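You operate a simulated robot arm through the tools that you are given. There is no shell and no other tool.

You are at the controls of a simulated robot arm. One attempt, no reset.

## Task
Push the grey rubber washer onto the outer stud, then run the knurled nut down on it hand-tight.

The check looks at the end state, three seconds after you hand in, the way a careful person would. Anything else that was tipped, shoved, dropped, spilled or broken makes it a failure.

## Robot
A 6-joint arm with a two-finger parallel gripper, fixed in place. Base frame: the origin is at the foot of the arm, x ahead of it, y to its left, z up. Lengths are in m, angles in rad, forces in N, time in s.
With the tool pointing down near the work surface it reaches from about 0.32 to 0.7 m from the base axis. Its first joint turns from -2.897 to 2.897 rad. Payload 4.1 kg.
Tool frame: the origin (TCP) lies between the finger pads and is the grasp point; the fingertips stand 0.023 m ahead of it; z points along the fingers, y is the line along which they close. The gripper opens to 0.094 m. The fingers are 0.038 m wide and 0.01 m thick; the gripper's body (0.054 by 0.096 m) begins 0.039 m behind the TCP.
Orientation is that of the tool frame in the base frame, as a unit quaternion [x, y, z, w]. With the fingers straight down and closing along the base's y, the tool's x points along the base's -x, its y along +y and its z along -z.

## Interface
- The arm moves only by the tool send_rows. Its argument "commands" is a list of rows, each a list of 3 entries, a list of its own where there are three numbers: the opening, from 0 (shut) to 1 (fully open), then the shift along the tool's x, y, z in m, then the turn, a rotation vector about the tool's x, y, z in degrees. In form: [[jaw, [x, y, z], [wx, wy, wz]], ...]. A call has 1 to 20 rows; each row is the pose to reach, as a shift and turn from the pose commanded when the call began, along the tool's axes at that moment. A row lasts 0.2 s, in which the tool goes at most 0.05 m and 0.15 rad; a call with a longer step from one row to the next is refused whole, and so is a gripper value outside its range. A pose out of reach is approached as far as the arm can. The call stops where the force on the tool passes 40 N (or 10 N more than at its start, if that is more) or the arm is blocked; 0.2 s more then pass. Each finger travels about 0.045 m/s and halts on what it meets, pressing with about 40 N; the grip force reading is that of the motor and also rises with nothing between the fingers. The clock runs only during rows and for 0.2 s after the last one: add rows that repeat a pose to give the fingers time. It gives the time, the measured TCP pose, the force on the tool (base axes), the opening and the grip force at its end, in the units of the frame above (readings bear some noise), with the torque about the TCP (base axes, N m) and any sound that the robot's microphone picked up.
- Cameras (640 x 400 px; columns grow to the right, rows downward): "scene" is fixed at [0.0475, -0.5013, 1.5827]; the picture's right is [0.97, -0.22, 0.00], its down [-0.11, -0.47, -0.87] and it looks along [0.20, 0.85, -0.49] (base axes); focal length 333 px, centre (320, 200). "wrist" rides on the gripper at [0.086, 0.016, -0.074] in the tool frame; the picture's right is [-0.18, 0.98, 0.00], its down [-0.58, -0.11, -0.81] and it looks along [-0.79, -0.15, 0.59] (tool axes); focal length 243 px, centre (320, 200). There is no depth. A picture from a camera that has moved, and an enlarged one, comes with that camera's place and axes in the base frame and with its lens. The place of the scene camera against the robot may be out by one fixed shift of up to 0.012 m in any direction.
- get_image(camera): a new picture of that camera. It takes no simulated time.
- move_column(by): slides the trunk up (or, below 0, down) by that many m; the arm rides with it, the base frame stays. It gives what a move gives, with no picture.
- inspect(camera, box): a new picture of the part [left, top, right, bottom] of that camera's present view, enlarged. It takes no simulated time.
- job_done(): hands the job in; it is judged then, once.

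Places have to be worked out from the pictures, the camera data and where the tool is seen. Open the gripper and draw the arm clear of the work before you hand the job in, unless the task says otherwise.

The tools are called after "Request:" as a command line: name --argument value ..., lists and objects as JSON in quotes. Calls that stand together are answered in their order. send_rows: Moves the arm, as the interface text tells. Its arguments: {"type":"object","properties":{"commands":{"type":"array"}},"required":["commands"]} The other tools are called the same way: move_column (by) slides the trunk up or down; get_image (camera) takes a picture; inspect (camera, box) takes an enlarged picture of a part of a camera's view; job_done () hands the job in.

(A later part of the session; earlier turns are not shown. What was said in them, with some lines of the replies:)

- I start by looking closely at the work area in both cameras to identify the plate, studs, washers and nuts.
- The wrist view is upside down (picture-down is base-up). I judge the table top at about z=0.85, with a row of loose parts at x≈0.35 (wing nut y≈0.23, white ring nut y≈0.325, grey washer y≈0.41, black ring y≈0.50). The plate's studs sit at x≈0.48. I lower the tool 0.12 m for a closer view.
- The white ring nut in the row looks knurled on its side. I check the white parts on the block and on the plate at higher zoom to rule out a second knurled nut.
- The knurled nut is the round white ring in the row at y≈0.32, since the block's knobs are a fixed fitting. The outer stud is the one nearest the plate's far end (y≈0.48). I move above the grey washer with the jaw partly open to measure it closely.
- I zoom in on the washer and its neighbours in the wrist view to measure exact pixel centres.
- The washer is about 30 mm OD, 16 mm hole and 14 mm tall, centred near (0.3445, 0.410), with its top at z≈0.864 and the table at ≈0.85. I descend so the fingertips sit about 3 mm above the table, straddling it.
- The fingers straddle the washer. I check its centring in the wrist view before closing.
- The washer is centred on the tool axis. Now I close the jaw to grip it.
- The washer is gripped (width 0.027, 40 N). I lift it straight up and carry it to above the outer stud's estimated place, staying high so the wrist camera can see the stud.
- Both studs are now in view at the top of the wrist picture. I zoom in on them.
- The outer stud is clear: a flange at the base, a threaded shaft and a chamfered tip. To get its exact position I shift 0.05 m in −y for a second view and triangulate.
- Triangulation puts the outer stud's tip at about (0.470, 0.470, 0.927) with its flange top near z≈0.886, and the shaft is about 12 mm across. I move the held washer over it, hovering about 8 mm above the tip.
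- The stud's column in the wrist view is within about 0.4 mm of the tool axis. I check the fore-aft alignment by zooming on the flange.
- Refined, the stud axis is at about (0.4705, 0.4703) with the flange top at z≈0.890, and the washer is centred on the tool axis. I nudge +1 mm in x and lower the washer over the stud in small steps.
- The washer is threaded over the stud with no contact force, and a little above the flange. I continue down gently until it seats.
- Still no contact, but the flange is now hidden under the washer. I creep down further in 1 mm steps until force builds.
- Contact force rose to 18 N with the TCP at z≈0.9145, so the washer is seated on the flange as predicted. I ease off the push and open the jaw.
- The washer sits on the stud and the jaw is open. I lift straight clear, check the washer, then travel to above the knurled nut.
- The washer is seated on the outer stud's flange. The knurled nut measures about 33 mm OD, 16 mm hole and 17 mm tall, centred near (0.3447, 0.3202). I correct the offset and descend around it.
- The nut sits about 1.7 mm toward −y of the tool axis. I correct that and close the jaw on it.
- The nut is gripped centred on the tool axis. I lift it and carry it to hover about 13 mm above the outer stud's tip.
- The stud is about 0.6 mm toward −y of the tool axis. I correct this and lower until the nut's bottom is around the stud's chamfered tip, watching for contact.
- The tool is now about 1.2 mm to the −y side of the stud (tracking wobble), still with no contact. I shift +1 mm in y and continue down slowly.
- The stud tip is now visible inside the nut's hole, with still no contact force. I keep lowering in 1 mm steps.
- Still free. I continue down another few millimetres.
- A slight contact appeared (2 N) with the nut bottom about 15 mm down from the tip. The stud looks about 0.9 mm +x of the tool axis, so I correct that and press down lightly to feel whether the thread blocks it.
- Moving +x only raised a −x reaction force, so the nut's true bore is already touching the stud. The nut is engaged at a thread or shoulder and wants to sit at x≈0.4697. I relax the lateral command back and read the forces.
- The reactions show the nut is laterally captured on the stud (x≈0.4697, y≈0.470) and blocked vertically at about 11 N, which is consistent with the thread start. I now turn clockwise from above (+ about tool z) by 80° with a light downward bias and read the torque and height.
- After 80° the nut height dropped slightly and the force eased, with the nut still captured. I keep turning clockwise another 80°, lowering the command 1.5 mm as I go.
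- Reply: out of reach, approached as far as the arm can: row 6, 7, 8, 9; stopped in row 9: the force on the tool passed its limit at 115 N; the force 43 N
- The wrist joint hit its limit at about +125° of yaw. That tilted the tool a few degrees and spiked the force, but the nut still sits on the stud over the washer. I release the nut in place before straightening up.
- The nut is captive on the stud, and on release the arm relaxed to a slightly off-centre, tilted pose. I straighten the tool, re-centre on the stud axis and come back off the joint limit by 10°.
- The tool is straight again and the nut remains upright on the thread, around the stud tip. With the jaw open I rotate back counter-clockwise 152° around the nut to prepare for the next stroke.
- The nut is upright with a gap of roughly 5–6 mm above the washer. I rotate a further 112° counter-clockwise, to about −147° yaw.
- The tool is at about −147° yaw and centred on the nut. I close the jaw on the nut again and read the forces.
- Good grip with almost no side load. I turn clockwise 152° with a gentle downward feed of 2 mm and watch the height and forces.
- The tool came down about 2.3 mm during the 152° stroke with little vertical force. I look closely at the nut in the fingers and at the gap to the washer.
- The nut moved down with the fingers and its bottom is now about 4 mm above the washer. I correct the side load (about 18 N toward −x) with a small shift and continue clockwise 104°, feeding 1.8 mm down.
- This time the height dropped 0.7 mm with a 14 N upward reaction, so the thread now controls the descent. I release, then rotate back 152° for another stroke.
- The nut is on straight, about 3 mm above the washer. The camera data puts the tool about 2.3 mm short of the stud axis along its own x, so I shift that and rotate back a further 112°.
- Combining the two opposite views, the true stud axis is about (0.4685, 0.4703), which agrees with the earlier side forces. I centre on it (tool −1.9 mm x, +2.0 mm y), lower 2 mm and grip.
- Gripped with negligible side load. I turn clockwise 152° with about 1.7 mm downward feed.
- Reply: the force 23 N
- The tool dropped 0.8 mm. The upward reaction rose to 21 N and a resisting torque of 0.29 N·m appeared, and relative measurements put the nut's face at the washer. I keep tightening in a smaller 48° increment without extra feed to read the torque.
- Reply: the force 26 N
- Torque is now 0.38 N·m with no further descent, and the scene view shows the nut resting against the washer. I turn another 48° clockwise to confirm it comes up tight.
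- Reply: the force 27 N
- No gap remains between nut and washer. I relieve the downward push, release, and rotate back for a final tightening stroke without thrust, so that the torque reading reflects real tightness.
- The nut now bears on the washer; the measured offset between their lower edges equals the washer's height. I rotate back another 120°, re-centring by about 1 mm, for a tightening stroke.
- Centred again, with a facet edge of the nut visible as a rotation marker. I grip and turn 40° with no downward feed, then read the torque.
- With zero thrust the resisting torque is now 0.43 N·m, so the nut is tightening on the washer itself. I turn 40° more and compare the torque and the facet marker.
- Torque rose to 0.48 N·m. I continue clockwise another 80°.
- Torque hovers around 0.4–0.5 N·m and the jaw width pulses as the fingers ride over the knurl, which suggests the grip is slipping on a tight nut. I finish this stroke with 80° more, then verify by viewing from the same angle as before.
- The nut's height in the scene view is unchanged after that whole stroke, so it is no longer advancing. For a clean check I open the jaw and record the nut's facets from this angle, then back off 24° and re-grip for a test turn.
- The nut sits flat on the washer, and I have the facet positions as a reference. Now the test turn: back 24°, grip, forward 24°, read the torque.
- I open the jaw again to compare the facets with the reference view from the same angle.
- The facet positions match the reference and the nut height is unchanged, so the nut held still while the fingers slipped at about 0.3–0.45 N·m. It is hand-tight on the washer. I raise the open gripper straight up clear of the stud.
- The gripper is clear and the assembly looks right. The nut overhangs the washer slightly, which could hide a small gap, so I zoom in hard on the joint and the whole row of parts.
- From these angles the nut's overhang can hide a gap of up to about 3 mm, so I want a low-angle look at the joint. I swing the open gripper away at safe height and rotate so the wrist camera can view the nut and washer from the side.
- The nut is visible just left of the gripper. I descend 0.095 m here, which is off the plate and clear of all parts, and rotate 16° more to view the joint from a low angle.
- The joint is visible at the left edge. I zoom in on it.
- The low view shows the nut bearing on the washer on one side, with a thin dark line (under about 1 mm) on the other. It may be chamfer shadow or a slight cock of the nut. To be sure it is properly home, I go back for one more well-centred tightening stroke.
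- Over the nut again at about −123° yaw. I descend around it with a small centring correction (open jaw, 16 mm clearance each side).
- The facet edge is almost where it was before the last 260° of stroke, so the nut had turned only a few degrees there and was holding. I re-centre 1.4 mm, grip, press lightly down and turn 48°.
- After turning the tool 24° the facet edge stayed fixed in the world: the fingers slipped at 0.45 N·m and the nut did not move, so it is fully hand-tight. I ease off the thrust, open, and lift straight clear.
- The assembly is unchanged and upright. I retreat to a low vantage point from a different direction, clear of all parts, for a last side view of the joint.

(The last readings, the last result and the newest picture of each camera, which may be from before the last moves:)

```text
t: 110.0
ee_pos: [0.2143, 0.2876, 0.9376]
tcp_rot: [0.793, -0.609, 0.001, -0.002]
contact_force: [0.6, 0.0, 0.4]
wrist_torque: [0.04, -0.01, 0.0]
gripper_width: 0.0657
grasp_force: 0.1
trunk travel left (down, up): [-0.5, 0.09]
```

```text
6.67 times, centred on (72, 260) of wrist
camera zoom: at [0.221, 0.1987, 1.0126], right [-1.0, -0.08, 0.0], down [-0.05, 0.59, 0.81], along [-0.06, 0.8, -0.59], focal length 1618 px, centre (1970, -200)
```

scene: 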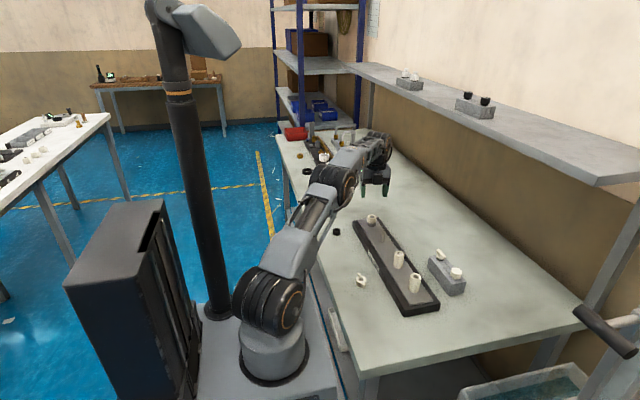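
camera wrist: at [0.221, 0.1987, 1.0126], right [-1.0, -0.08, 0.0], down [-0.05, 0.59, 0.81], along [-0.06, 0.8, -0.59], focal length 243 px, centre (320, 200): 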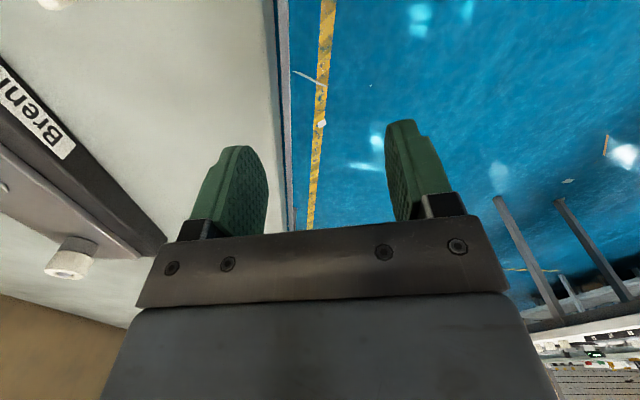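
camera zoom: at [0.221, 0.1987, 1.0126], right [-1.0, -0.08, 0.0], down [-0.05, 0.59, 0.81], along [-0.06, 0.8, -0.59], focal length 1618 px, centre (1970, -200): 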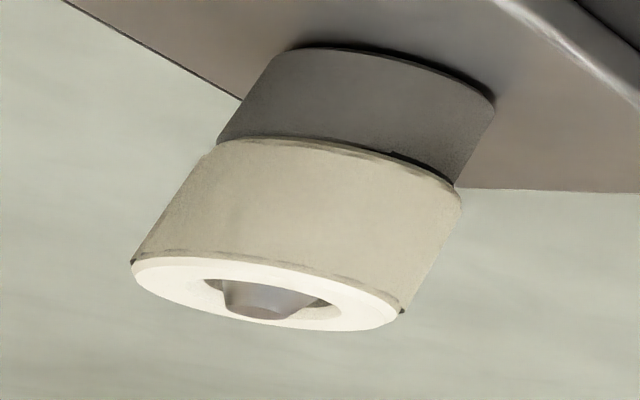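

From this second direction the nut also bears flush on the washer, with only a sliver of chamfer shadow, and the other parts are where they started. I raise the arm clear with the jaw open and take a last overall look.

Request:
send_rows --commands '[[0.8, [0, 0, -0.03], [0, 0, 0]], [0.9, [0, 0, -0.07], [0, 0, 0]], [1.0, [0, 0, -0.11], [0, 0, 0]], [1.0, [0, 0, -0.15], [0, 0, 0]], [1.0, [0, 0, -0.15], [0, 0, 0]], [1.0, [0, 0, -0.15], [0, 0, 0]]]'

Request:
get_image --camera "scene"

Request:
inspect --camera "scene" --box '[320, 170, 480, 320]'

```text
t: 111.4
ee_pos: [0.2144, 0.2862, 1.0888]
tcp_rot: [0.793, -0.609, 0.001, -0.001]
contact_force: [-0.5, 0.0, 0.5]
wrist_torque: [-0.01, 0.02, 0.01]
gripper_width: 0.0939
grasp_force: 0.0
trunk travel left (down, up): [-0.5, 0.09]
```

```text
taken
```

scene: 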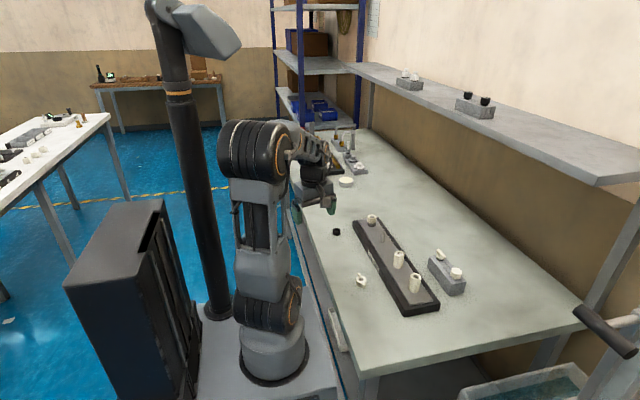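

```text
2.67 times, centred on (400, 245) of scene
camera zoom: at [0.0475, -0.5013, 1.5827], right [0.97, -0.22, 0.0], down [-0.11, -0.47, -0.87], along [0.2, 0.85, -0.49], focal length 887 px, centre (107, 80)
```

zoom: 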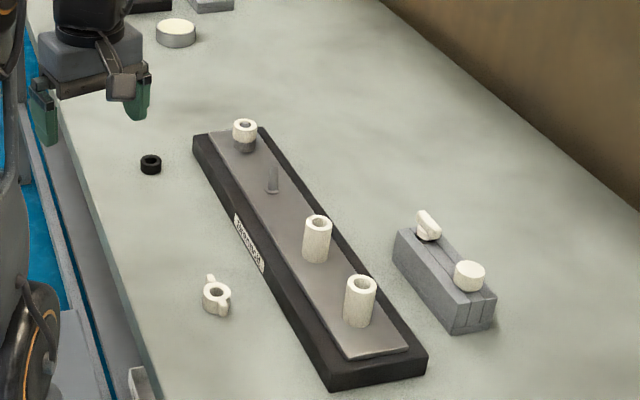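

The grey washer is on the outer stud with the knurled nut hand-tight on top of it. The plate, wing nut, black ring, sleeves and block are where they started, and the arm is clear with the jaw open. I hand the job in.

Request:
job_done

```text
The job is handed in.
```

The grey rubber washer is on the outer stud and the knurled nut is run down on it, hand-tight. The job is handed in; I haven't been shown the result of the check.

- **Washer:** It is seated on the stud's flange. I pushed it down until it resisted at about 18 N, then let go.
- **Nut:** It threaded on and came down onto the washer. In the last test the fingers slipped at about 0.45 N·m and the nut didn't turn, which is about as tight as this gripper can make it.
- **Joint:** From the side the nut sits on the washer, with a thin dark line along part of the edge. I took the line for shadow on the washer's bevel, but I couldn't rule out a gap of up to about 1 mm on that side.
- **Overload:** On the first nut stroke the wrist reached its joint limit. The tool tilted a few degrees and the force reached 115 N before the arm stopped. The nut stayed on the stud, and I saw no damage.
- **Surroundings:** In the final picture the plate, wing nut, black ring, sleeves and grey block are where they started. The arm is raised clear with the jaw open.
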